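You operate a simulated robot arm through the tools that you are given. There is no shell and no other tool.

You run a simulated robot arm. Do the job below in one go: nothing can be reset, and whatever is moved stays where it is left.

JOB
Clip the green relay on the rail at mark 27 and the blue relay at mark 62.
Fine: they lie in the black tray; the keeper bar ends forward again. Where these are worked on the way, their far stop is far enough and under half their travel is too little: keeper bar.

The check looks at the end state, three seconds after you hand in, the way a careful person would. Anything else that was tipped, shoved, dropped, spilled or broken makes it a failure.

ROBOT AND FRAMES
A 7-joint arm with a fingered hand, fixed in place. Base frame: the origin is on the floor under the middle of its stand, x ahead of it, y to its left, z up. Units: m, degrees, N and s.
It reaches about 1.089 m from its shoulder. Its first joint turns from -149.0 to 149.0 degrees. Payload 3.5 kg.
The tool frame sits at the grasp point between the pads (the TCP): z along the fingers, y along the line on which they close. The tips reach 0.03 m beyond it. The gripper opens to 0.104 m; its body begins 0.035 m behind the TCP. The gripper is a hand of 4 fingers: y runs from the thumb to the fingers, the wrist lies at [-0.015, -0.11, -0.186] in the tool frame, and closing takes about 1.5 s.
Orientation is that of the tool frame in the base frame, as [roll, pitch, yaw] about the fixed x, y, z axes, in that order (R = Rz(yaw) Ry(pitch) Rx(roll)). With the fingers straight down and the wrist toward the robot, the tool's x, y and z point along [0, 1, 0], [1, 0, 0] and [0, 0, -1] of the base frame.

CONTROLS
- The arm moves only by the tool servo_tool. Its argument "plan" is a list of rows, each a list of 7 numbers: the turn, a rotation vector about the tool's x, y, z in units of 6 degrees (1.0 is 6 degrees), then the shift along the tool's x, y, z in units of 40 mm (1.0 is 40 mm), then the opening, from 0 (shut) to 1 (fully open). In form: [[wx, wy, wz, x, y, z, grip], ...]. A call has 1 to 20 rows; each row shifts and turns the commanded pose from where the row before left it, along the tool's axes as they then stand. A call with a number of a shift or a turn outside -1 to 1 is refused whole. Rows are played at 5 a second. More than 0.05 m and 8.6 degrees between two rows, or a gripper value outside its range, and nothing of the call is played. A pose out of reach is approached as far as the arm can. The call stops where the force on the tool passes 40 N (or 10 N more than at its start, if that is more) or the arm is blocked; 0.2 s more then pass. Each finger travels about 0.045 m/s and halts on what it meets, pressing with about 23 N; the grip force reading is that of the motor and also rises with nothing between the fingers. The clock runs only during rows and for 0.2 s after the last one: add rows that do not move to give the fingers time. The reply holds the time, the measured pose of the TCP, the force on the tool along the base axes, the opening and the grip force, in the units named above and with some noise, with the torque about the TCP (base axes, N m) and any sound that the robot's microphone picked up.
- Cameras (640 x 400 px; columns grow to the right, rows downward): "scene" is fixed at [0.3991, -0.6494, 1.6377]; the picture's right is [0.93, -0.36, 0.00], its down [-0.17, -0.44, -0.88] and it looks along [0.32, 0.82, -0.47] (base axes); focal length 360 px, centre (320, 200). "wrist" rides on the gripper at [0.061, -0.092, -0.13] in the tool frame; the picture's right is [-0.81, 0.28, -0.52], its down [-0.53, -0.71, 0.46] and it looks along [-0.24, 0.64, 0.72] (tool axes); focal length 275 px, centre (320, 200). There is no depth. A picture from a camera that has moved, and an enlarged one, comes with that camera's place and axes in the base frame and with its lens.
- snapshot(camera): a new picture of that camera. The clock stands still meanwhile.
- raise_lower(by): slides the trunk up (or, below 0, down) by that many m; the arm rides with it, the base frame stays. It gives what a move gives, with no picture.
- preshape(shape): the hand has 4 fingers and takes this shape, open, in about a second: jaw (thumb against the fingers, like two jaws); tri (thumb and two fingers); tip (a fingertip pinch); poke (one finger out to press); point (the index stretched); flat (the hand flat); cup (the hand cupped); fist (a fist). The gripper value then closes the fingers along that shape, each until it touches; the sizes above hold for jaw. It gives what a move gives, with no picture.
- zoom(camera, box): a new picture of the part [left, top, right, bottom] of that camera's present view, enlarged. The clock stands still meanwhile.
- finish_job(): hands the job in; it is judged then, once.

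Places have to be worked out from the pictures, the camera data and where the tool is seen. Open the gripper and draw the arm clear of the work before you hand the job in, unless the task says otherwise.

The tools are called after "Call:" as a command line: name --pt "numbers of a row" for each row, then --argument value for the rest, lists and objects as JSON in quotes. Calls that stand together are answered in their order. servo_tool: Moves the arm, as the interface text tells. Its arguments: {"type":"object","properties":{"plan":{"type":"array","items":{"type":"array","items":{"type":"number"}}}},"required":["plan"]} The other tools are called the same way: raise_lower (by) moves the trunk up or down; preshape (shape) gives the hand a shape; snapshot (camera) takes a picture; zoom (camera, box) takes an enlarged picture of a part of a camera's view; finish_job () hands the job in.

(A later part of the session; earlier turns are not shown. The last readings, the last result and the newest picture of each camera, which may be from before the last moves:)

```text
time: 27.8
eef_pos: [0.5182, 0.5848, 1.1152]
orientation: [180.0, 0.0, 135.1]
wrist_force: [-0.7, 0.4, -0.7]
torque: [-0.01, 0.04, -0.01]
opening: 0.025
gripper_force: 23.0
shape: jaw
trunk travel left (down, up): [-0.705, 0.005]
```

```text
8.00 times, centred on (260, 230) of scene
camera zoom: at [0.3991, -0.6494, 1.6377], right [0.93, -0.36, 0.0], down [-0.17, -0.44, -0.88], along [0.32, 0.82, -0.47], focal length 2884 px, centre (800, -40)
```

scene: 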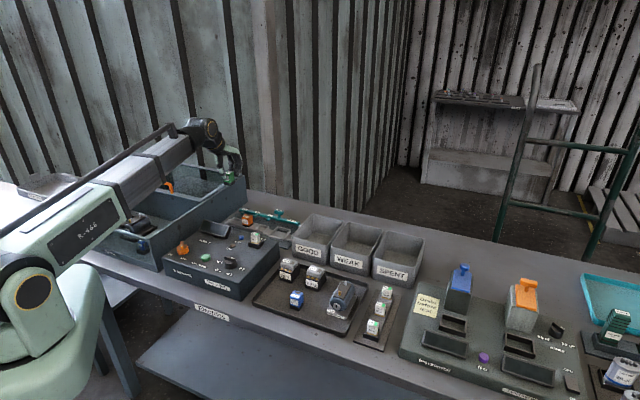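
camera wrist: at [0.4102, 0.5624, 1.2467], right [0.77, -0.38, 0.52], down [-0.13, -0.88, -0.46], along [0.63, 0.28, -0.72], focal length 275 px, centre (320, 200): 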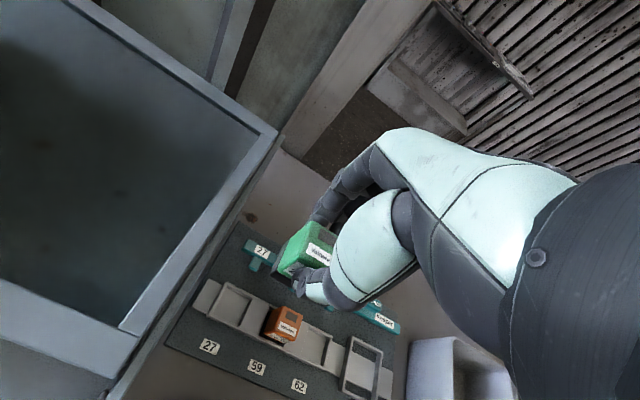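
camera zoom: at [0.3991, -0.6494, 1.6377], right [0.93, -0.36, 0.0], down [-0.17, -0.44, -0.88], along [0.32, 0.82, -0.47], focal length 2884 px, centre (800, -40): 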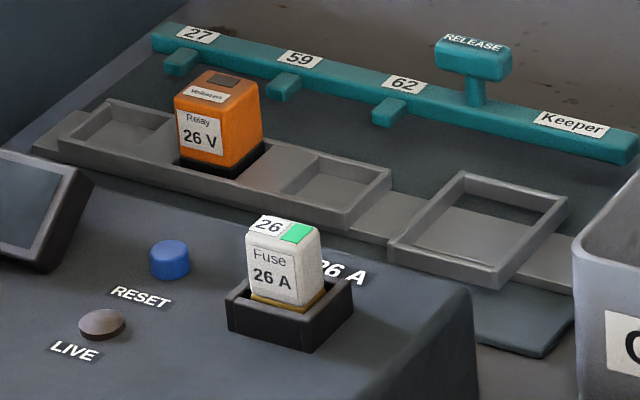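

The slot's recess floor measures about 32×32 mm, centred near (0.5206, 0.5847), and the relay is centred on the TCP to within about 1 mm. I'll descend to a couple of centimetres above the slot walls and check the alignment again.

Call:
servo_tool --pt "0 0 0 -0.0175 0.04 0.65 0" --pt "0 0 0 0 0 0.65 0" --pt "0 0 0 0 0 0.65 0" --pt "0 0 0 0 0 0.65 0" --pt "0 0 0 0 0 0.6 0" --pt "0 0 0 0 0 0 0"

Call:
zoom --camera "wrist" --box '[200, 210, 360, 310]'

Call:
zoom --camera "scene" --box '[210, 195, 274, 235]'

```text
time: 29.2
eef_pos: [0.5202, 0.582, 0.9876]
orientation: [179.9, 0.0, 135.0]
wrist_force: [-0.7, -0.4, -1.1]
torque: [0.01, 0.06, -0.01]
opening: 0.0254
gripper_force: 23.3
shape: jaw
trunk travel left (down, up): [-0.705, 0.005]
```

```text
4.00 times, centred on (280, 260) of wrist
camera zoom: at [0.4124, 0.5611, 1.1192], right [0.77, -0.38, 0.52], down [-0.13, -0.88, -0.46], along [0.63, 0.28, -0.72], focal length 1101 px, centre (480, -40)
```

zoom: 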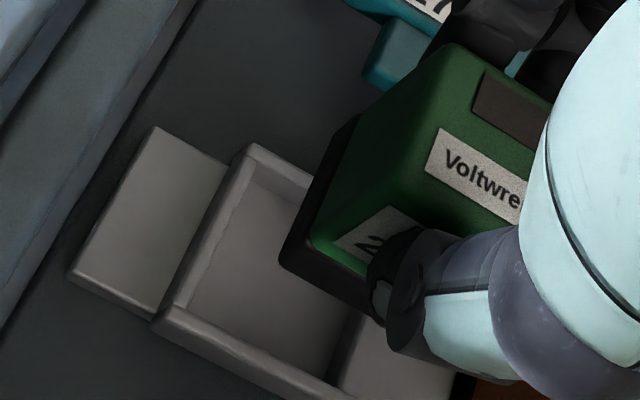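

```text
10.00 times, centred on (242, 215) of scene
camera zoom: at [0.3991, -0.6494, 1.6377], right [0.93, -0.36, 0.0], down [-0.17, -0.44, -0.88], along [0.32, 0.82, -0.47], focal length 3604 px, centre (1100, 50)
```

zoom: 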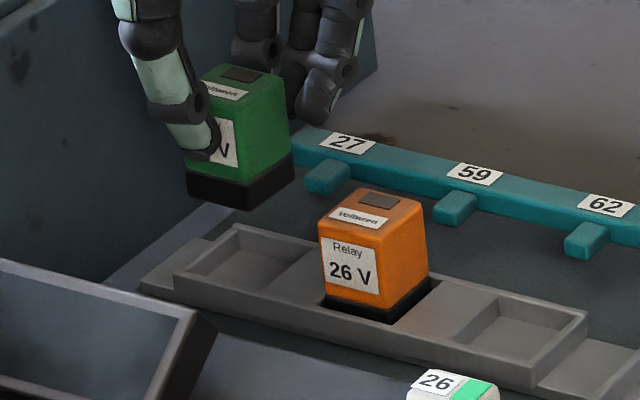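

I'm about 2 mm off by my estimate. I'll enlarge further to compare the relay base with the slot from this closer view.

Call:
zoom --camera "wrist" --box '[230, 235, 310, 285]'

Call:
zoom --camera "scene" --box '[220, 198, 252, 218]'

Call:
zoom --camera "wrist" --box '[210, 235, 306, 295]'

```text
8.00 times, centred on (270, 260) of wrist
camera zoom: at [0.4124, 0.5611, 1.1192], right [0.77, -0.38, 0.52], down [-0.13, -0.88, -0.46], along [0.63, 0.28, -0.72], focal length 2202 px, centre (720, -280)
```

zoom: 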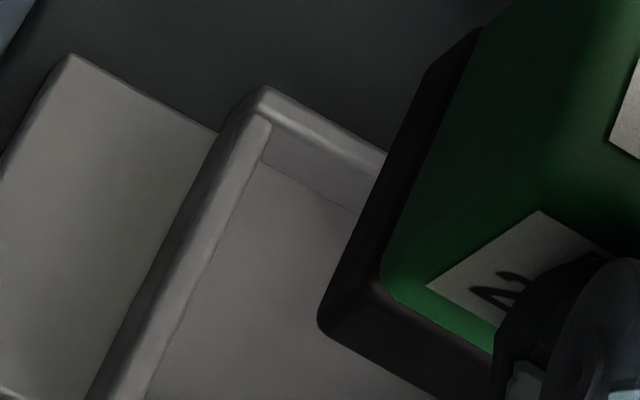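

```text
16.00 times, centred on (236, 208) of scene
camera zoom: at [0.3991, -0.6494, 1.6377], right [0.93, -0.36, 0.0], down [-0.17, -0.44, -0.88], along [0.32, 0.82, -0.47], focal length 5767 px, centre (1664, 72)
```

zoom: 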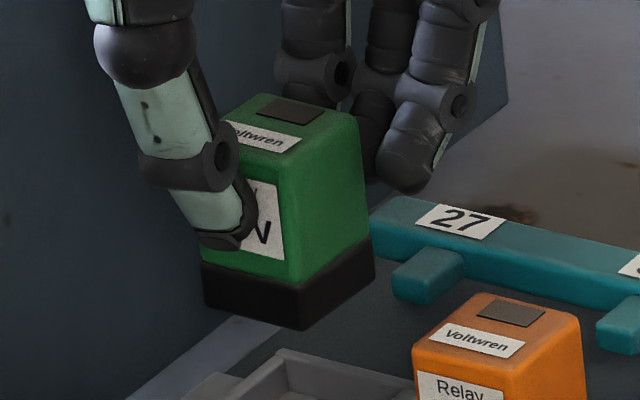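

```text
6.67 times, centred on (258, 265) of wrist
camera zoom: at [0.4124, 0.5611, 1.1192], right [0.77, -0.38, 0.52], down [-0.13, -0.88, -0.46], along [0.63, 0.28, -0.72], focal length 1835 px, centre (733, -233)
```

zoom: 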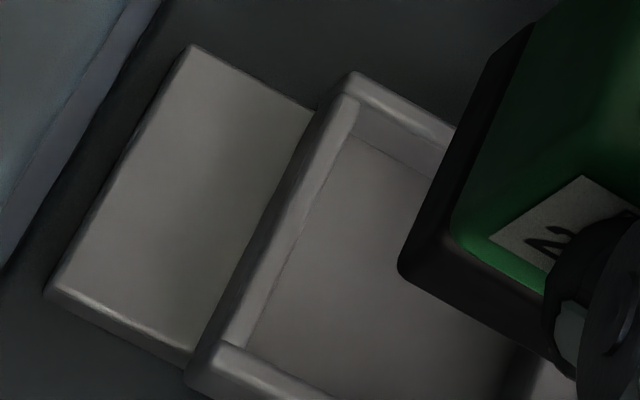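

The slot's inner left wall is at u≈−0.061 and its front wall at v≈0.766. The relay's corner is within 1–3 mm of it, so I'll apply about a 1 mm correction and lower to just above the walls.

Call:
servo_tool --pt "0 0 0 0.03 0.025 0.3 0" --pt "0 0 0 0 0 0.3 0" --pt "0 0 0 0 0 0 0"

Call:
zoom --camera "wrist" --box '[210, 215, 306, 275]'

Call:
zoom --camera "scene" --box '[215, 200, 263, 230]'

```text
time: 30.0
eef_pos: [0.5178, 0.5849, 0.9629]
orientation: [-180.0, 0.0, 135.0]
wrist_force: [-0.8, -0.8, -0.7]
torque: [0.02, 0.05, -0.01]
opening: 0.0249
gripper_force: 22.9
shape: jaw
trunk travel left (down, up): [-0.705, 0.005]
```

```text
6.67 times, centred on (258, 245) of wrist
camera zoom: at [0.4106, 0.5639, 1.0943], right [0.77, -0.38, 0.52], down [-0.13, -0.88, -0.46], along [0.63, 0.28, -0.72], focal length 1835 px, centre (733, -100)
```

zoom: 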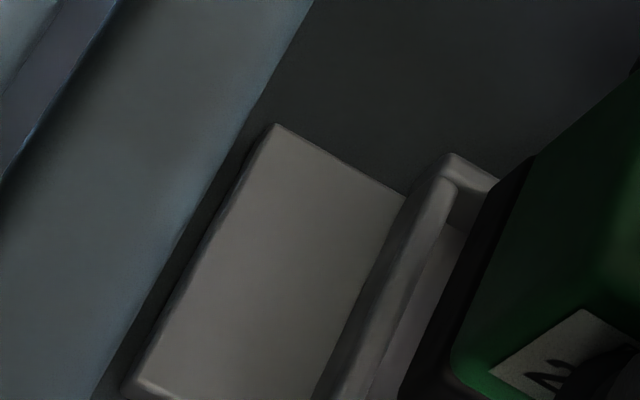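

```text
13.33 times, centred on (239, 215) of scene
camera zoom: at [0.3991, -0.6494, 1.6377], right [0.93, -0.36, 0.0], down [-0.17, -0.44, -0.88], along [0.32, 0.82, -0.47], focal length 4806 px, centre (1400, 0)
```

zoom: 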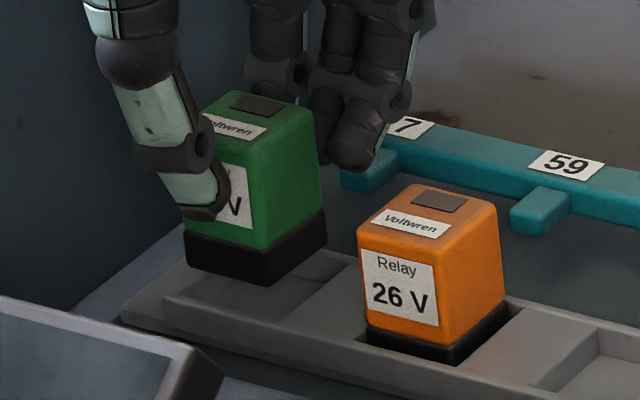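

The reading moved more than I commanded, so the arm may still have been settling. I'll hold still for a moment and measure again.

Call:
servo_tool --pt "0 0 0 0 0 0 0" --pt "0 0 0 0 0 0 0" --pt "0 0 0 0 0 0 0"

Call:
zoom --camera "wrist" --box '[230, 225, 326, 285]'

```text
time: 30.8
eef_pos: [0.5197, 0.5842, 0.9637]
orientation: [-180.0, 0.0, 135.0]
wrist_force: [-0.4, 0.1, -1.4]
torque: [0.01, 0.05, -0.02]
opening: 0.0248
gripper_force: 23.0
shape: jaw
trunk travel left (down, up): [-0.705, 0.005]
```

```text
6.67 times, centred on (278, 255) of wrist
camera zoom: at [0.4107, 0.5639, 1.0945], right [0.77, -0.38, 0.52], down [-0.13, -0.88, -0.46], along [0.63, 0.28, -0.72], focal length 1835 px, centre (600, -167)
```

zoom: 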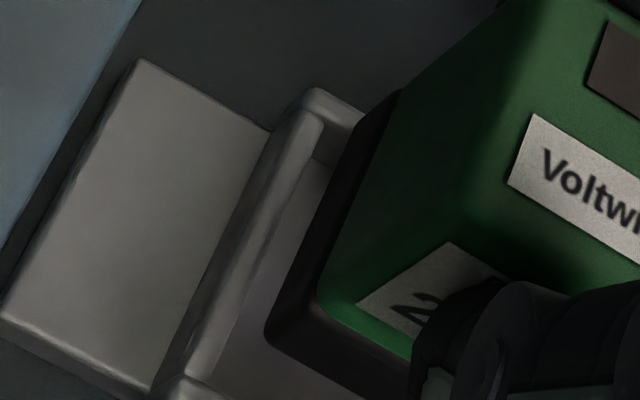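

The camera pose is steady, so the reading was real. The relay now sits about 2 mm too far left of the slot centre, so I'll nudge it right and check.

Call:
servo_tool --pt "0 0 0 -0.05 0 0 0" --pt "0 0 0 0 0 0 0" --pt "0 0 0 0 0 0 0"

Call:
zoom --camera "wrist" --box '[230, 225, 326, 285]'

```text
time: 31.6
eef_pos: [0.52, 0.584, 0.963]
orientation: [-180.0, 0.0, 135.0]
wrist_force: [0.7, 0.1, -0.3]
torque: [-0.02, 0.02, 0.03]
opening: 0.0252
gripper_force: 23.1
shape: jaw
trunk travel left (down, up): [-0.705, 0.005]
```

```text
6.67 times, centred on (278, 255) of wrist
camera zoom: at [0.4126, 0.5632, 1.0944], right [0.77, -0.38, 0.52], down [-0.13, -0.88, -0.46], along [0.63, 0.28, -0.72], focal length 1835 px, centre (600, -167)
```

zoom: 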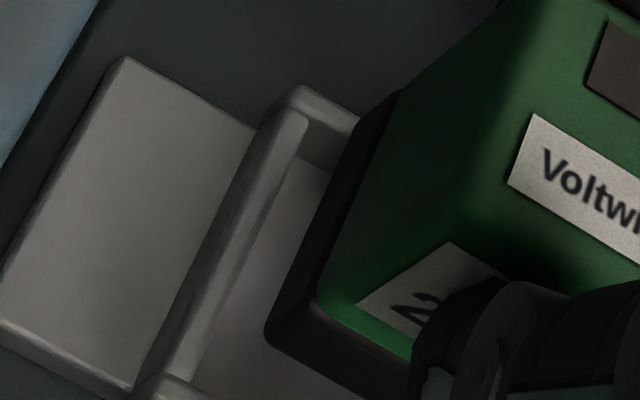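

The alignment is now within about 0.6 mm. I'll lower in 3 mm steps and watch the force for wall contact.

Call:
servo_tool --pt "0 0 0 0 0 0.075 0" --pt "0 0 0 0 0 0.075 0" --pt "0 0 0 0 0 0.075 0" --pt "0 0 0 0 0 0 0"

Call:
zoom --camera "wrist" --box '[230, 215, 326, 275]'

Call:
zoom --camera "scene" --box '[215, 200, 263, 230]'

```text
time: 32.6
eef_pos: [0.5218, 0.5838, 0.9553]
orientation: [-180.0, -0.1, 134.9]
wrist_force: [-0.3, -0.3, -0.6]
torque: [-0.04, 0.0, 0.01]
opening: 0.0254
gripper_force: 22.9
shape: jaw
trunk travel left (down, up): [-0.705, 0.005]
```

```text
6.67 times, centred on (278, 245) of wrist
camera zoom: at [0.4136, 0.563, 1.0862], right [0.77, -0.38, 0.52], down [-0.13, -0.88, -0.46], along [0.63, 0.28, -0.72], focal length 1835 px, centre (600, -100)
```

zoom: 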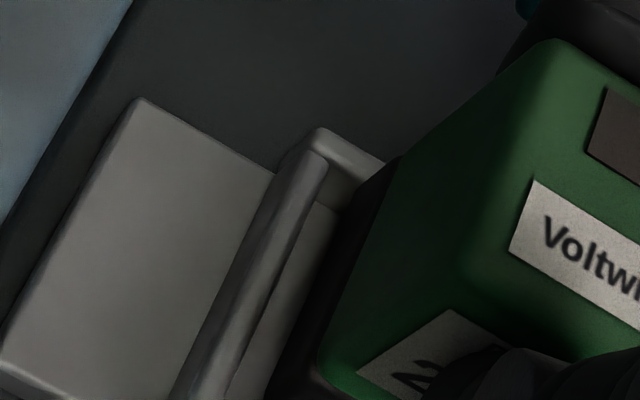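

```text
13.33 times, centred on (239, 215) of scene
camera zoom: at [0.3991, -0.6494, 1.6377], right [0.93, -0.36, 0.0], down [-0.17, -0.44, -0.88], along [0.32, 0.82, -0.47], focal length 4806 px, centre (1400, 0)
```

zoom: 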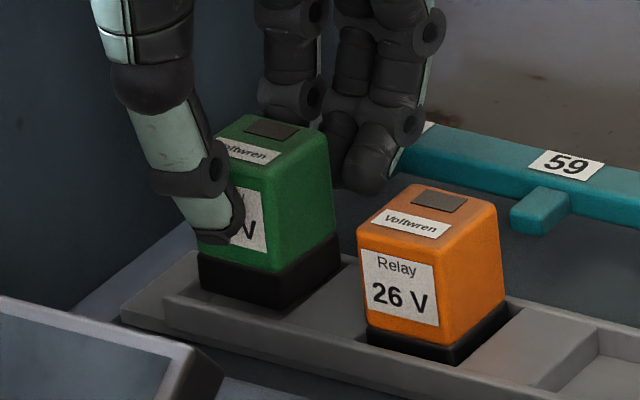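

Still no contact, with the relay's bottom near wall-top level. I'll take a tighter look from the scene camera to compare it with how the orange relay sits in its slot.

Call:
zoom --camera "scene" --box '[222, 208, 254, 228]'

Call:
zoom --camera "wrist" --box '[240, 225, 304, 265]'

```text
16.00 times, centred on (238, 218) of scene
camera zoom: at [0.3991, -0.6494, 1.6377], right [0.93, -0.36, 0.0], down [-0.17, -0.44, -0.88], along [0.32, 0.82, -0.47], focal length 5767 px, centre (1632, -88)
```

zoom: 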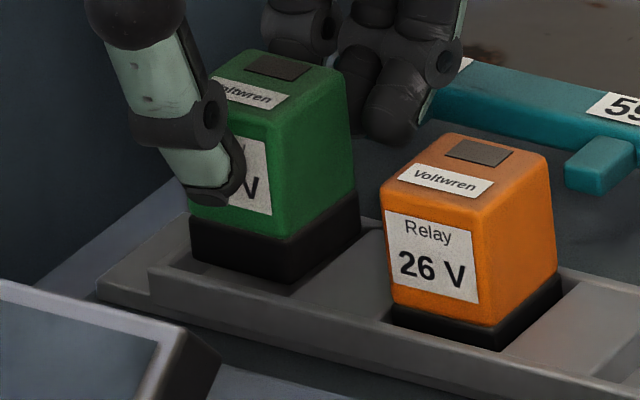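

```text
10.00 times, centred on (272, 245) of wrist
camera zoom: at [0.4136, 0.563, 1.0862], right [0.77, -0.38, 0.52], down [-0.13, -0.88, -0.46], along [0.63, 0.28, -0.72], focal length 2753 px, centre (800, -250)
```

zoom: 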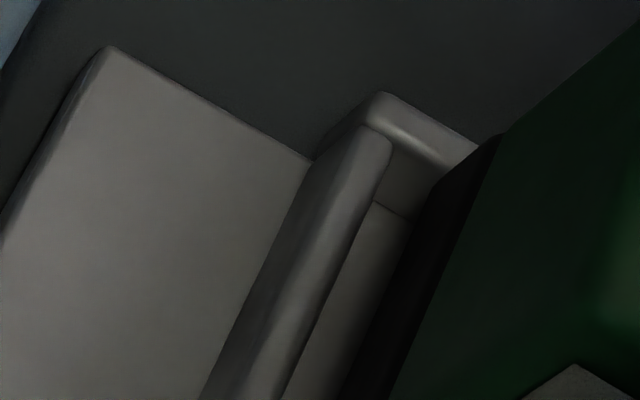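

By the wrist view the relay sits with about 2 mm clear on the left and 1 mm on the right. I'll nudge it 1.2 mm left and go on down in small steps.

Call:
servo_tool --pt "0 0 0 0.03 0 0 0" --pt "0 0 0 0 0 0.05 0" --pt "0 0 0 0 0 0.05 0" --pt "0 0 0 0 0 0 0"

Call:
zoom --camera "wrist" --box '[240, 215, 304, 255]'

Call:
zoom --camera "scene" --box '[222, 208, 254, 228]'

```text
time: 33.6
eef_pos: [0.5192, 0.5846, 0.9507]
orientation: [179.9, 0.0, 135.0]
wrist_force: [0.5, -0.3, -0.7]
torque: [0.02, -0.01, 0.02]
opening: 0.0252
gripper_force: 22.9
shape: jaw
trunk travel left (down, up): [-0.705, 0.005]
```

```text
10.00 times, centred on (272, 235) of wrist
camera zoom: at [0.4122, 0.5634, 1.0821], right [0.77, -0.38, 0.52], down [-0.13, -0.88, -0.46], along [0.63, 0.28, -0.72], focal length 2753 px, centre (800, -150)
```

zoom: 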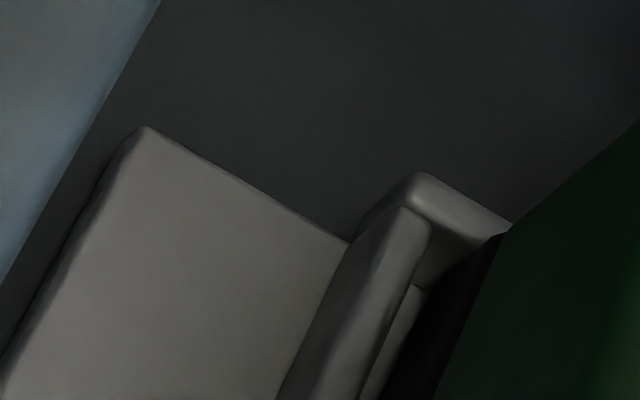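

```text
16.00 times, centred on (238, 218) of scene
camera zoom: at [0.3991, -0.6494, 1.6377], right [0.93, -0.36, 0.0], down [-0.17, -0.44, -0.88], along [0.32, 0.82, -0.47], focal length 5767 px, centre (1632, -88)
```

zoom: 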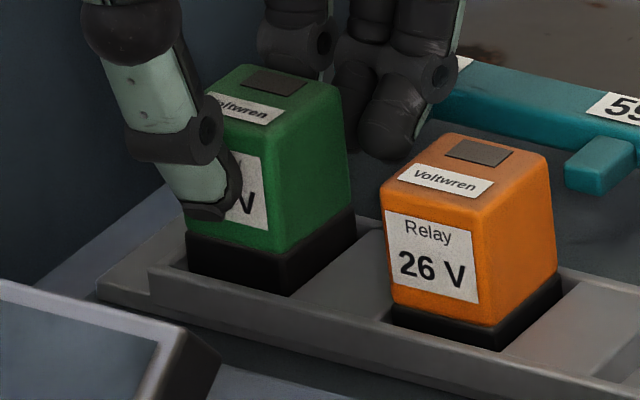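

Still no force, and the base has entered the recess. I'll keep going down to the floor.

Call:
servo_tool --pt "0 0 0 0 0 0.05 0" --pt "0 0 0 0 0 0.05 0" --pt "0 0 0 0 0 0.05 0" --pt "0 0 0 0 0 0.05 0" --pt "0 0 0 0 0 0 0"

Call:
zoom --camera "scene" --box '[222, 208, 254, 228]'

Call:
zoom --camera "wrist" --box '[240, 205, 304, 245]'

```text
time: 34.8
eef_pos: [0.5198, 0.583, 0.9453]
orientation: [179.8, 0.1, 135.0]
wrist_force: [1.2, -1.1, 20.7]
torque: [0.06, -0.12, -0.02]
opening: 0.0262
gripper_force: 23.2
shape: jaw
trunk travel left (down, up): [-0.705, 0.005]
```

```text
16.00 times, centred on (238, 218) of scene
camera zoom: at [0.3991, -0.6494, 1.6377], right [0.93, -0.36, 0.0], down [-0.17, -0.44, -0.88], along [0.32, 0.82, -0.47], focal length 5767 px, centre (1632, -88)
```

zoom: 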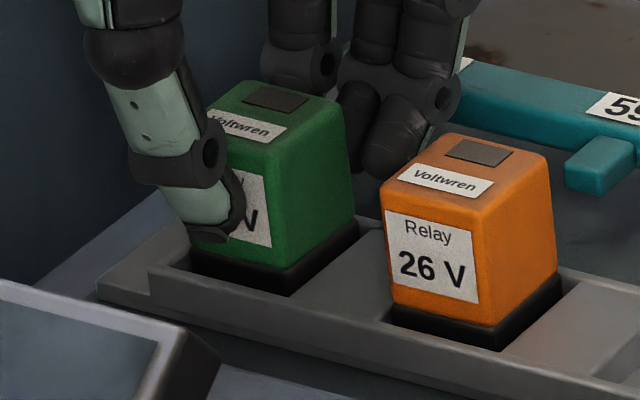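

```text
10.00 times, centred on (272, 225) of wrist
camera zoom: at [0.412, 0.5625, 1.076], right [0.77, -0.38, 0.52], down [-0.13, -0.88, -0.46], along [0.63, 0.28, -0.72], focal length 2753 px, centre (800, -50)
```

zoom: 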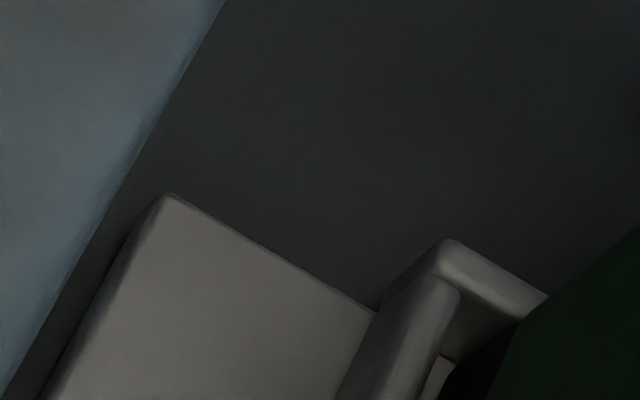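

Contact at about 21 N, and compared with the orange relay the green one shows the same depth of black base above the wall, so it's seated. I'll ease the downward push slightly and open only a little to let go.

Call:
servo_tool --pt "0 0 0 0 0 -0.05 0" --pt "0 0 0 0 0 0 0.1" --pt "0 0 0 0 0 0 0.3" --pt "0 0 0 0 0 0 0.44" --pt "0 0 0 0 0 0 0.44" --pt "0 0 0 0 0 0 0.44"

Call:
zoom --camera "scene" --box '[214, 200, 262, 230]'

Call:
snapshot --camera "wrist"

```text
time: 36.2
eef_pos: [0.5198, 0.5831, 0.946]
orientation: [-180.0, 0.0, 135.0]
wrist_force: [0.1, 0.3, -0.1]
torque: [-0.02, 0.01, -0.01]
opening: 0.0452
gripper_force: 0.0
shape: jaw
trunk travel left (down, up): [-0.705, 0.005]
```

```text
13.33 times, centred on (238, 215) of scene
camera zoom: at [0.3991, -0.6494, 1.6377], right [0.93, -0.36, 0.0], down [-0.17, -0.44, -0.88], along [0.32, 0.82, -0.47], focal length 4806 px, centre (1413, 0)
```

zoom: 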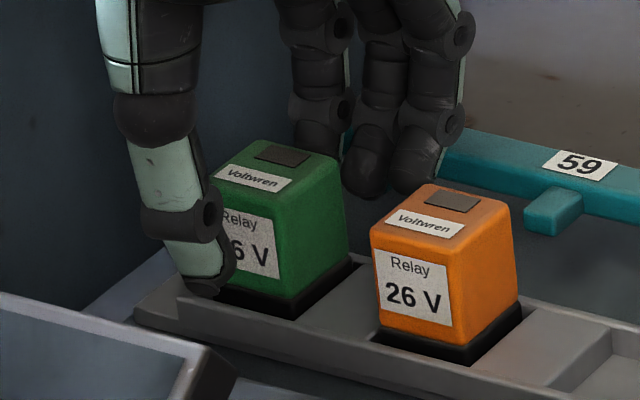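

```text
taken
camera wrist: at [0.4126, 0.5632, 1.0767], right [0.77, -0.38, 0.52], down [-0.13, -0.88, -0.46], along [0.63, 0.28, -0.72], focal length 275 px, centre (320, 200)
```

wrist: 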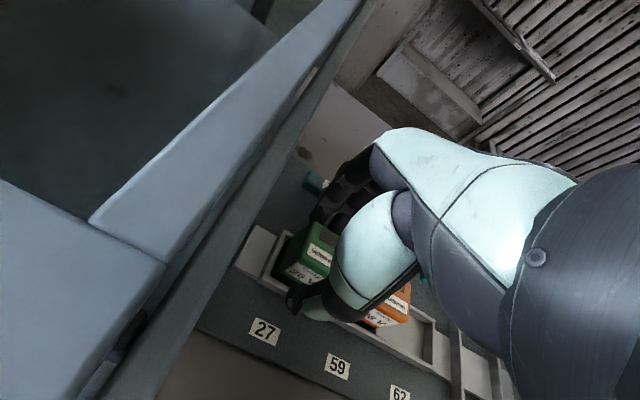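

It's released and standing straight. I'll lift straight up slowly, then check the seated relay.

Call:
servo_tool --pt "0 0 0 0 0 -0.25 0.44" --pt "0 0 0 0 0 -0.4 0.44" --pt "0 0 0 0 0 -0.6 0.44" --pt "0 0 0 0 0 -0.8 0.5" --pt "0 0 0 0 0 -0.9 0.62" --pt "0 0 0 0 0 -0.9 0.62" --pt "0 0 0 0 0 -0.4 0.62" --pt "0 0 0 0 0 0 0.62"

Call:
zoom --camera "scene" --box '[214, 200, 294, 250]'

Call:
zoom --camera "wrist" --box '[190, 240, 350, 340]'

```text
time: 38.0
eef_pos: [0.5242, 0.583, 1.1128]
orientation: [-180.0, 0.0, 135.0]
wrist_force: [-0.6, 0.2, -0.1]
torque: [0.0, 0.01, 0.01]
opening: 0.064
gripper_force: 0.1
shape: jaw
trunk travel left (down, up): [-0.705, 0.005]
```

```text
8.00 times, centred on (254, 225) of scene
camera zoom: at [0.3991, -0.6494, 1.6377], right [0.93, -0.36, 0.0], down [-0.17, -0.44, -0.88], along [0.32, 0.82, -0.47], focal length 2884 px, centre (848, 0)
```

zoom: 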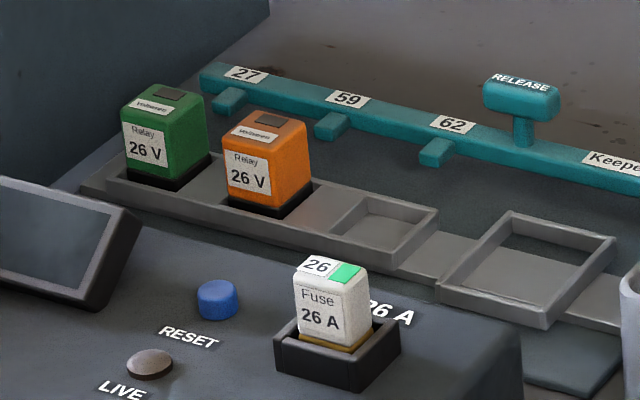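

```text
4.00 times, centred on (270, 290) of wrist
camera zoom: at [0.4154, 0.5618, 1.2451], right [0.77, -0.38, 0.52], down [-0.13, -0.88, -0.46], along [0.63, 0.28, -0.72], focal length 1101 px, centre (520, -160)
```

zoom: 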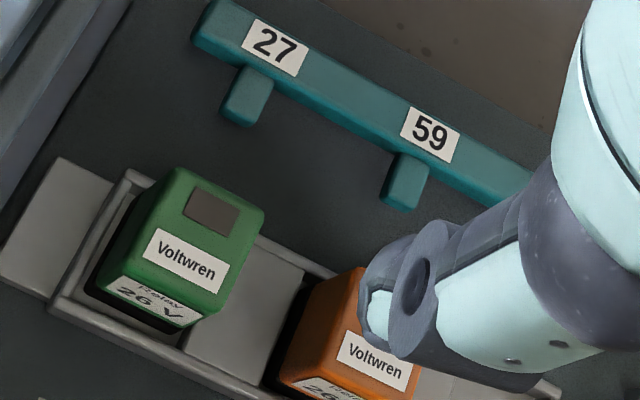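

The green relay is seated at mark 27, matching the orange one. Now I'll go back to the tray, above the blue relay.

Call:
servo_tool --pt "0 0 0 -0.4 -0.3 0 0.62" --pt "0 0 0 -0.77 -0.543 0 0.62" --pt "0 0 0 -0.77 -0.543 0 0.62" --pt "0 0 0 -0.77 -0.543 0 0.62" --pt "0 0 0 -0.77 -0.543 0 0.62" --pt "0 0 0 -0.77 -0.543 0 0.62" --pt "0 0 0 -0.77 -0.543 0 0.62" --pt "0 0 0 -0.77 -0.543 0 0.62" --pt "0 0 0 -0.77 -0.543 0 0.62" --pt "0 0 0 -0.77 -0.543 0 0.62" --pt "0 0 0 -0.77 -0.543 0 0.62" --pt "0 0 0 -0.77 -0.543 0 0.62" --pt "0 0 0 -0.77 -0.543 0 0.62" --pt "0 0 0 -0.77 -0.543 0 0.62" --pt "0 0 0 0 0 0.8 0.62" --pt "0 0 0 0 0 0.8 0.62" --pt "0 0 0 0 0 0 0.62"

Call:
zoom --camera "wrist" --box '[210, 250, 370, 350]'

Call:
zoom --camera "scene" --box '[240, 240, 360, 315]'

```text
time: 41.6
eef_pos: [0.6069, 0.0851, 1.051]
orientation: [180.0, 0.0, 135.0]
wrist_force: [-1.4, 0.0, -0.5]
torque: [-0.01, -0.03, 0.02]
opening: 0.0643
gripper_force: 0.1
shape: jaw
trunk travel left (down, up): [-0.705, 0.005]
```

```text
4.00 times, centred on (290, 300) of wrist
camera zoom: at [0.4994, 0.0627, 1.182], right [0.77, -0.38, 0.52], down [-0.13, -0.88, -0.46], along [0.63, 0.28, -0.72], focal length 1101 px, centre (440, -200)
```

zoom: 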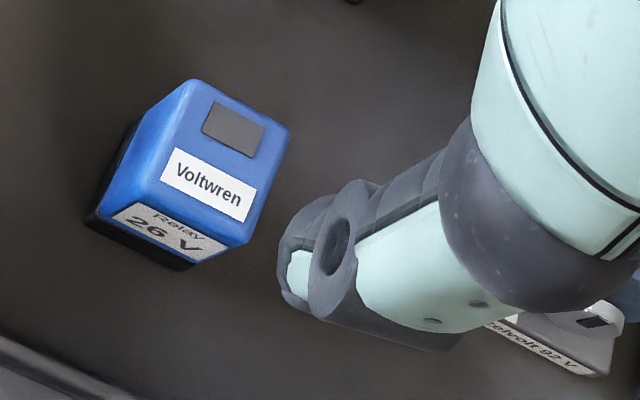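

```text
5.33 times, centred on (300, 278) of scene
camera zoom: at [0.3991, -0.6494, 1.6377], right [0.93, -0.36, 0.0], down [-0.17, -0.44, -0.88], along [0.32, 0.82, -0.47], focal length 1922 px, centre (427, -213)
```

zoom: 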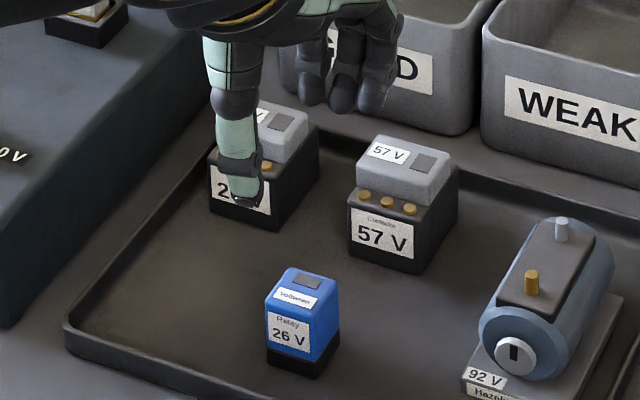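

Blue's top centre is at about (0.6105, 0.0818). I'll shift 4 mm to centre over it and descend to z≈0.94 as I did with the green one.

Call:
servo_tool --pt "0 0 0 -0.1 0 0.5 0.62" --pt "0 0 0 0 0 0.75 0.62" --pt "0 0 0 0 0 0.75 0.62" --pt "0 0 0 0 0 0.75 0.62" --pt "0 0 0 0 0 0 0.62" --pt "0 0 0 0 0 0 0.62"

Call:
zoom --camera "wrist" --box '[240, 180, 400, 280]'

Call:
zoom --camera "scene" --box '[240, 240, 360, 315]'

```text
time: 43.0
eef_pos: [0.6108, 0.08, 0.9404]
orientation: [-180.0, 0.0, 135.0]
wrist_force: [0.3, 0.6, -0.2]
torque: [0.02, -0.01, 0.0]
opening: 0.064
gripper_force: 0.1
shape: jaw
trunk travel left (down, up): [-0.705, 0.005]
```

```text
4.00 times, centred on (320, 230) of wrist
camera zoom: at [0.5028, 0.0584, 1.071], right [0.77, -0.38, 0.52], down [-0.13, -0.88, -0.46], along [0.63, 0.28, -0.72], focal length 1101 px, centre (320, 80)
```

zoom: 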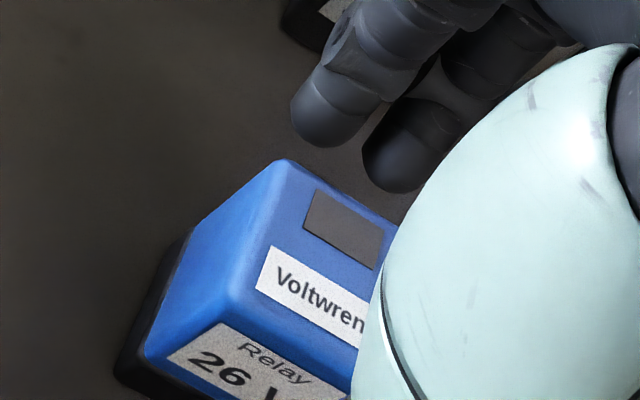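

```text
5.33 times, centred on (300, 278) of scene
camera zoom: at [0.3991, -0.6494, 1.6377], right [0.93, -0.36, 0.0], down [-0.17, -0.44, -0.88], along [0.32, 0.82, -0.47], focal length 1922 px, centre (427, -213)
```

zoom: 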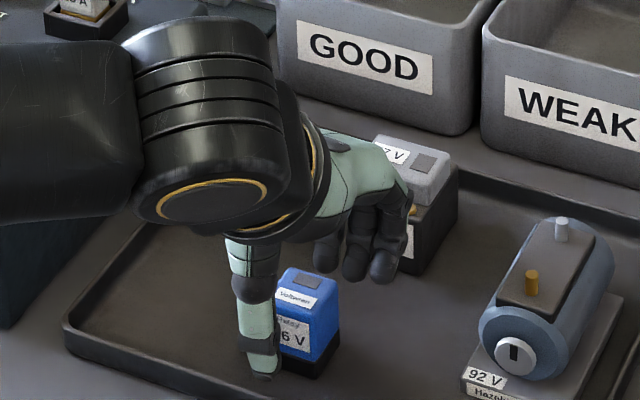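

The TCP is within about 1.5 mm of the relay's centre and there's no contact. I'll close on the blue relay and lift it.

Call:
servo_tool --pt "0 0 0 0.03 0 0 0.62" --pt "0 0 0 0 0 0 0.3" --pt "0 0 0 0 0 0 0" --pt "0 0 0 0 0 0 0" --pt "0 0 0 0 0 0 0" --pt "0 0 0 0 0 0 0" --pt "0 0 0 0 0 0 0"

Call:
zoom --camera "scene" --box '[240, 240, 360, 315]'

```text
time: 44.6
eef_pos: [0.6089, 0.0807, 0.94]
orientation: [-179.9, 0.0, 135.0]
wrist_force: [0.0, -0.1, -0.5]
torque: [0.01, -0.01, 0.04]
opening: 0.0248
gripper_force: 22.8
shape: jaw
trunk travel left (down, up): [-0.705, 0.005]
```

```text
5.33 times, centred on (300, 278) of scene
camera zoom: at [0.3991, -0.6494, 1.6377], right [0.93, -0.36, 0.0], down [-0.17, -0.44, -0.88], along [0.32, 0.82, -0.47], focal length 1922 px, centre (427, -213)
```

zoom: 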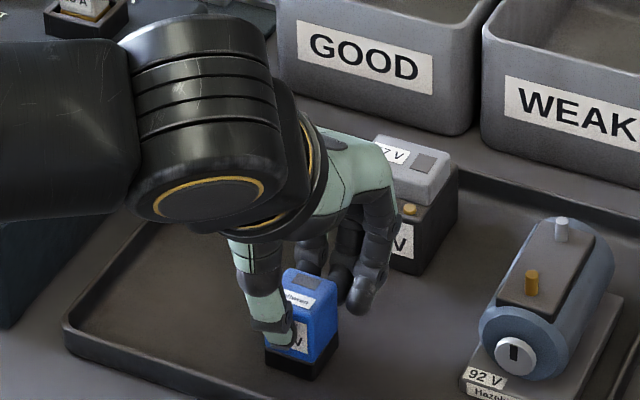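

It's gripped at 25 mm and 22.8 N. I'll lift it and carry it over to above the mark-62 slot.

Call:
servo_tool --pt "0 0 0 0 0 -0.3 0" --pt "0 0 0 0 0 -0.5 0" --pt "0 0 0 0 0 -0.8 0" --pt "0 0 0 0 0 -0.9 0" --pt "0 0 0 0 0 -0.9 0" --pt "0 0 0 0 0 -0.9 0" --pt "0 0 0 0.4 0.38 0 0" --pt "0 0 0 0.68 0.665 0 0" --pt "0 0 0 0.68 0.665 0 0" --pt "0 0 0 0.68 0.665 0 0" --pt "0 0 0 0.68 0.665 0 0" --pt "0 0 0 0.68 0.665 0 0" --pt "0 0 0 0.68 0.665 0 0" --pt "0 0 0 0.68 0.665 0 0" --pt "0 0 0 0.68 0.665 0 0" --pt "0 0 0 0.68 0.665 0 0" --pt "0 0 0 0.68 0.665 0 0" --pt "0 0 0 0.275 0.28 0 0" --pt "0 0 0 0 0 0 0"

Call:
snapshot --camera "wrist"

Call:
zoom --camera "wrist" --box '[190, 240, 350, 340]'

Call:
zoom --camera "scene" --box '[215, 165, 335, 240]'

```text
time: 48.6
eef_pos: [0.6057, 0.4995, 1.1134]
orientation: [-179.9, -0.1, 135.1]
wrist_force: [-0.4, 0.2, -0.8]
torque: [0.01, -0.02, 0.01]
opening: 0.025
gripper_force: 23.5
shape: jaw
trunk travel left (down, up): [-0.705, 0.005]
```

```text
taken
camera wrist: at [0.4981, 0.4782, 1.2446], right [0.77, -0.38, 0.52], down [-0.13, -0.88, -0.46], along [0.63, 0.28, -0.72], focal length 275 px, centre (320, 200)
```

wrist: 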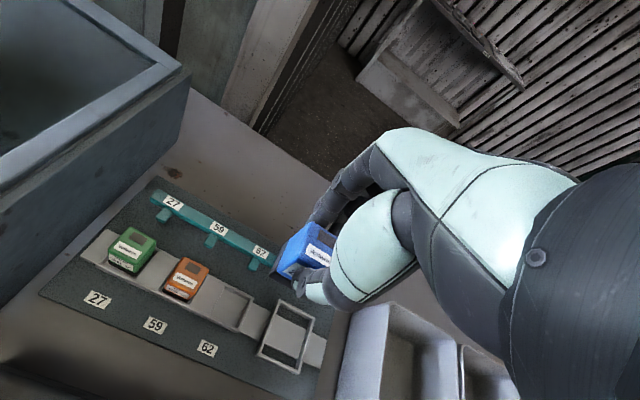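

```text
4.00 times, centred on (270, 290) of wrist
camera zoom: at [0.4981, 0.4782, 1.2446], right [0.77, -0.38, 0.52], down [-0.13, -0.88, -0.46], along [0.63, 0.28, -0.72], focal length 1101 px, centre (520, -160)
```

zoom: 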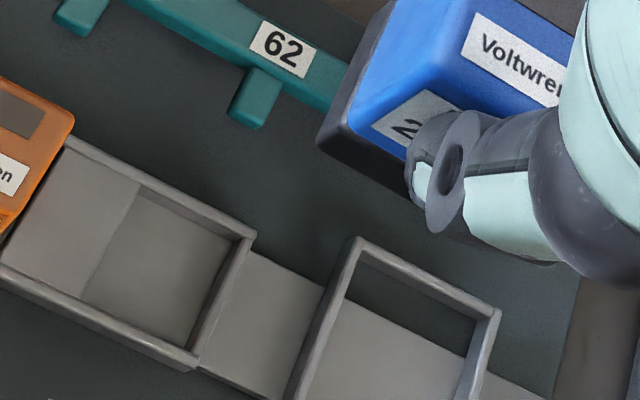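

```text
5.33 times, centred on (275, 202) of scene
camera zoom: at [0.3991, -0.6494, 1.6377], right [0.93, -0.36, 0.0], down [-0.17, -0.44, -0.88], along [0.32, 0.82, -0.47], focal length 1922 px, centre (560, 187)
```

zoom: 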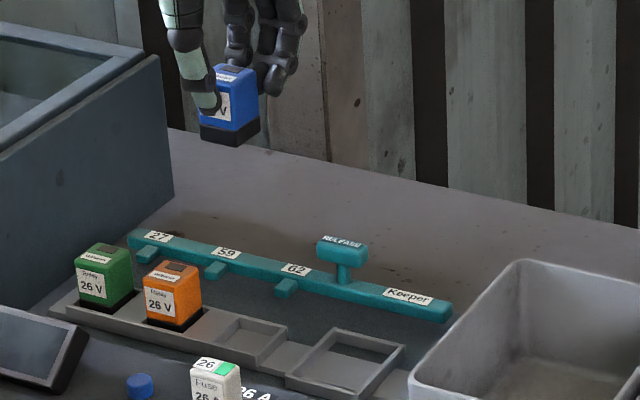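

The slot and relay are both in view. I'll enlarge the slot-62 recess and the relay's base to measure them.

Call:
zoom --camera "wrist" --box '[195, 275, 275, 325]'

Call:
zoom --camera "wrist" --box '[260, 230, 340, 280]'

```text
8.00 times, centred on (235, 300) of wrist
camera zoom: at [0.4981, 0.4782, 1.2446], right [0.77, -0.38, 0.52], down [-0.13, -0.88, -0.46], along [0.63, 0.28, -0.72], focal length 2202 px, centre (1000, -600)
```

zoom: 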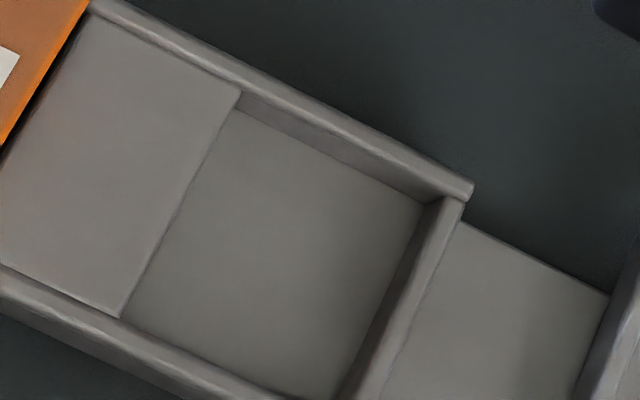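

```text
8.00 times, centred on (300, 255) of wrist
camera zoom: at [0.4981, 0.4782, 1.2446], right [0.77, -0.38, 0.52], down [-0.13, -0.88, -0.46], along [0.63, 0.28, -0.72], focal length 2202 px, centre (480, -240)
```

zoom: 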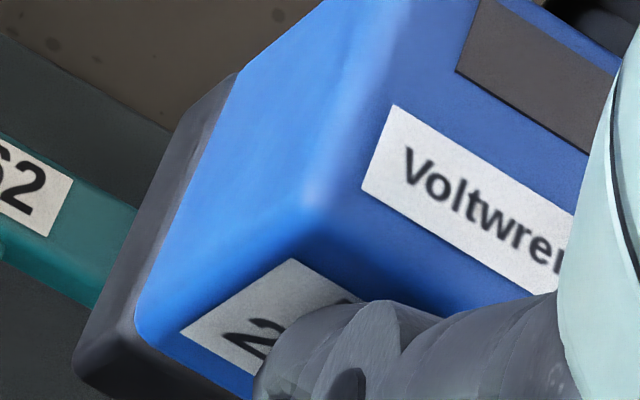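

Blue sits in the hand exactly as green did, and the wrist camera is already within about 1 mm of where it should be for slot 62 (centre u≈0.075, v≈0.782). I'll descend to just above the walls and measure again.

Call:
servo_tool --pt "0 0 0 0.015 -0.0175 0.625 0" --pt "0 0 0 0 0 0.625 0" --pt "0 0 0 0 0 0.625 0" --pt "0 0 0 0 0 0.625 0" --pt "0 0 0 0 0 0.625 0" --pt "0 0 0 0 0 0.5 0" --pt "0 0 0 0 0 0 0" --pt "0 0 0 0 0 0 0"

Call:
zoom --camera "wrist" --box '[230, 225, 326, 285]'

Call:
zoom --camera "scene" --box '[222, 200, 286, 240]'

```text
time: 50.4
eef_pos: [0.6038, 0.4985, 0.9683]
orientation: [-179.9, 0.0, 135.0]
wrist_force: [0.9, -0.5, -0.9]
torque: [0.0, 0.01, 0.01]
opening: 0.025
gripper_force: 22.6
shape: jaw
trunk travel left (down, up): [-0.705, 0.005]
```

```text
6.67 times, centred on (278, 255) of wrist
camera zoom: at [0.4966, 0.4773, 1.0998], right [0.77, -0.38, 0.52], down [-0.13, -0.88, -0.46], along [0.63, 0.28, -0.72], focal length 1835 px, centre (600, -167)
```

zoom: 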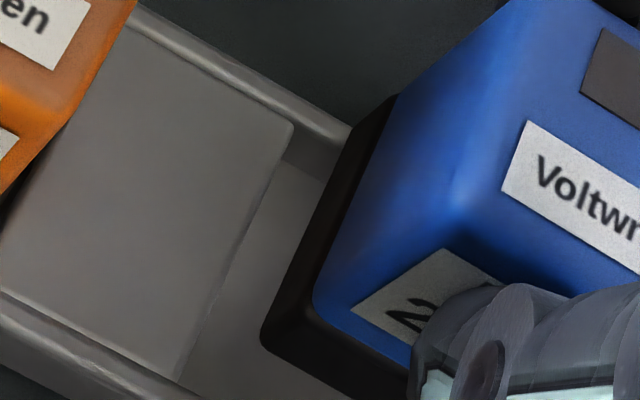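

```text
10.00 times, centred on (254, 220) of scene
camera zoom: at [0.3991, -0.6494, 1.6377], right [0.93, -0.36, 0.0], down [-0.17, -0.44, -0.88], along [0.32, 0.82, -0.47], focal length 3604 px, centre (980, 0)
```

zoom: 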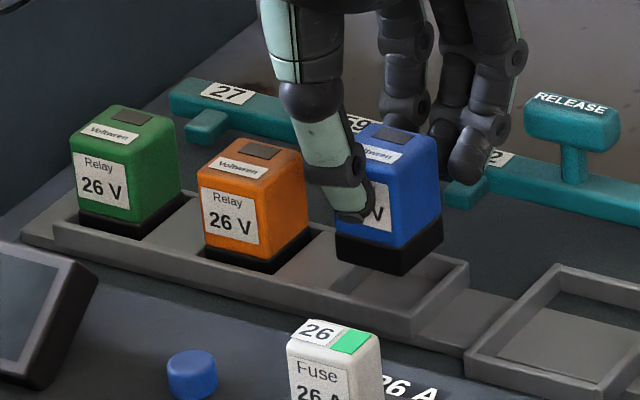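

The sideways alignment is good, but blue sits about 2.5 mm too far forward. I'll shift it back by that much and check.

Call:
servo_tool --pt "0 0 0 0 0.0625 0 0" --pt "0 0 0 0 0 0.1 0" --pt "0 0 0 0 0 0 0" --pt "0 0 0 0 0 0 0"

Call:
zoom --camera "wrist" --box '[230, 225, 326, 285]'

Call:
zoom --camera "scene" --box '[238, 208, 278, 233]'

```text
time: 51.4
eef_pos: [0.6059, 0.5002, 0.9642]
orientation: [-179.9, -0.1, 135.0]
wrist_force: [-0.2, -0.6, -1.1]
torque: [0.04, 0.03, 0.01]
opening: 0.0248
gripper_force: 23.2
shape: jaw
trunk travel left (down, up): [-0.705, 0.005]
```

```text
6.67 times, centred on (278, 255) of wrist
camera zoom: at [0.4981, 0.4793, 1.0953], right [0.77, -0.38, 0.52], down [-0.13, -0.88, -0.46], along [0.63, 0.28, -0.72], focal length 1835 px, centre (600, -167)
```

zoom: 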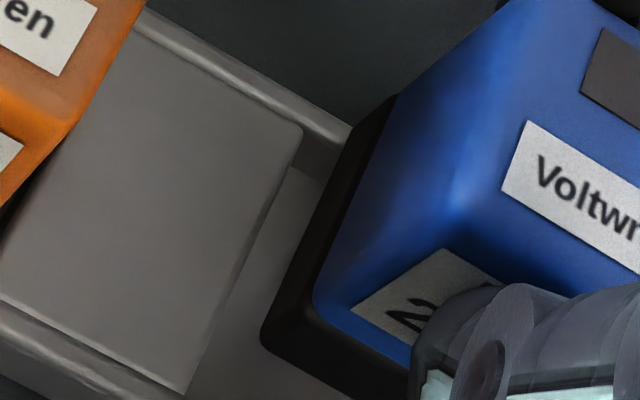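

```text
16.00 times, centred on (258, 220) of scene
camera zoom: at [0.3991, -0.6494, 1.6377], right [0.93, -0.36, 0.0], down [-0.17, -0.44, -0.88], along [0.32, 0.82, -0.47], focal length 5767 px, centre (1312, -128)
```

zoom: 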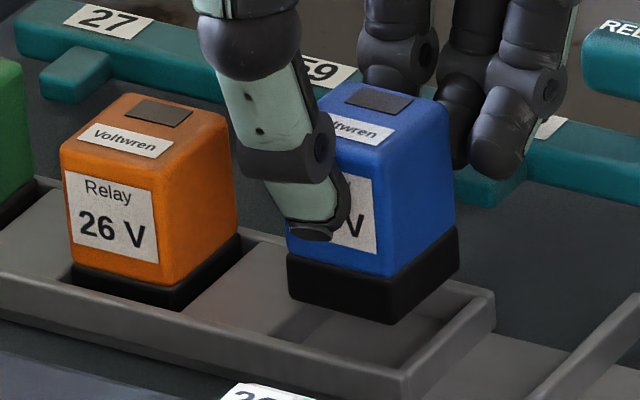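

The camera is now on target. I'll take one closer look at the back-left corner of the base against the slot wall before lowering.

Call:
zoom --camera "wrist" --box '[255, 228, 303, 258]'

```text
13.33 times, centred on (279, 243) of wrist
camera zoom: at [0.4981, 0.4793, 1.0953], right [0.77, -0.38, 0.52], down [-0.13, -0.88, -0.46], along [0.63, 0.28, -0.72], focal length 3670 px, centre (867, -373)
```

zoom: 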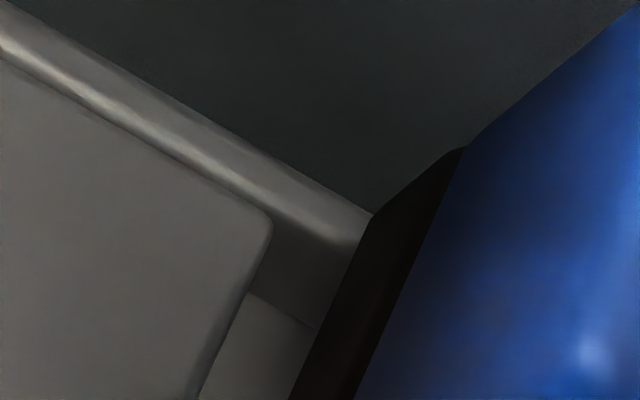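

The base edges sit within about 1 mm of centred in the slot. I'll lower in small steps and watch the force.

Call:
servo_tool --pt "0 0 0 -0.0125 0 0.075 0" --pt "0 0 0 0 0 0.075 0" --pt "0 0 0 0 0 0.075 0" --pt "0 0 0 0 0 0.05 0" --pt "0 0 0 0 0 0 0" --pt "0 0 0 0 0 0 0"

Call:
zoom --camera "scene" --box '[238, 208, 278, 233]'

Call:
zoom --camera "wrist" --box '[245, 215, 309, 255]'

```text
time: 52.8
eef_pos: [0.6065, 0.4997, 0.9542]
orientation: [-180.0, -0.1, 135.0]
wrist_force: [-0.6, 0.9, -0.7]
torque: [-0.01, 0.03, 0.01]
opening: 0.0248
gripper_force: 22.6
shape: jaw
trunk travel left (down, up): [-0.705, 0.005]
```

```text
16.00 times, centred on (258, 220) of scene
camera zoom: at [0.3991, -0.6494, 1.6377], right [0.93, -0.36, 0.0], down [-0.17, -0.44, -0.88], along [0.32, 0.82, -0.47], focal length 5767 px, centre (1312, -128)
```

zoom: 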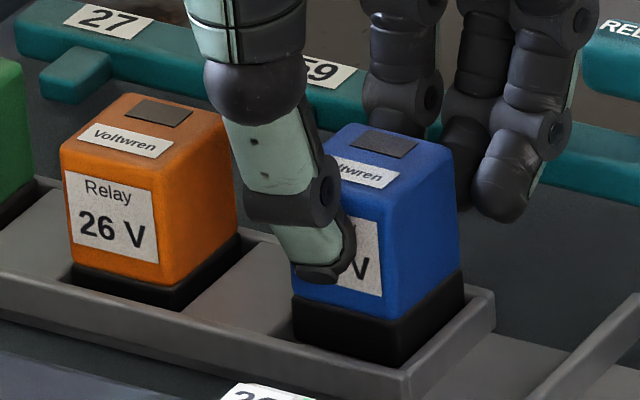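

```text
10.00 times, centred on (277, 235) of wrist
camera zoom: at [0.4983, 0.4784, 1.0841], right [0.77, -0.38, 0.52], down [-0.13, -0.88, -0.46], along [0.63, 0.28, -0.72], focal length 2753 px, centre (750, -150)
```

zoom: 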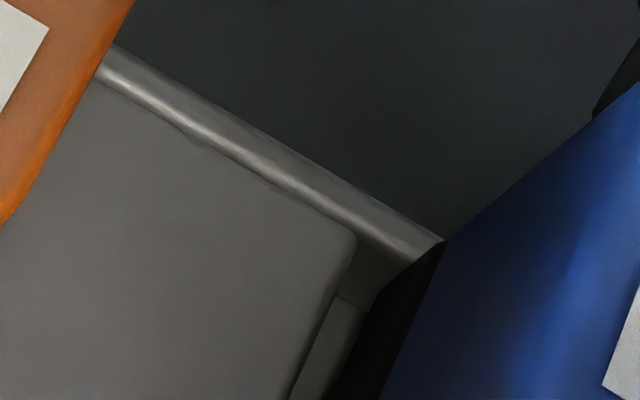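

No contact yet, and the base is entering the recess cleanly. I'll continue to the floor.

Call:
servo_tool --pt "0 0 0 0 0 0.05 0" --pt "0 0 0 0 0 0.05 0" --pt "0 0 0 0 0 0.05 0" --pt "0 0 0 0 0 0.05 0" --pt "0 0 0 0 0 0 0"

Call:
zoom --camera "scene" --box '[238, 208, 278, 233]'

```text
time: 54.0
eef_pos: [0.6059, 0.499, 0.9459]
orientation: [179.7, 0.0, 134.9]
wrist_force: [1.4, -1.1, 17.8]
torque: [0.04, -0.15, -0.04]
opening: 0.0255
gripper_force: 22.7
shape: jaw
trunk travel left (down, up): [-0.705, 0.005]
```

```text
16.00 times, centred on (258, 220) of scene
camera zoom: at [0.3991, -0.6494, 1.6377], right [0.93, -0.36, 0.0], down [-0.17, -0.44, -0.88], along [0.32, 0.82, -0.47], focal length 5767 px, centre (1312, -128)
```

zoom: 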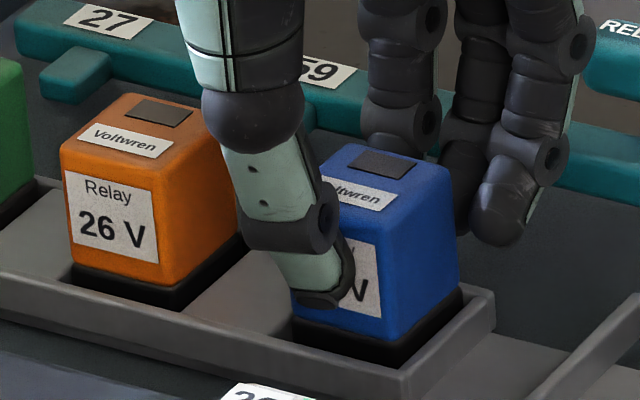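

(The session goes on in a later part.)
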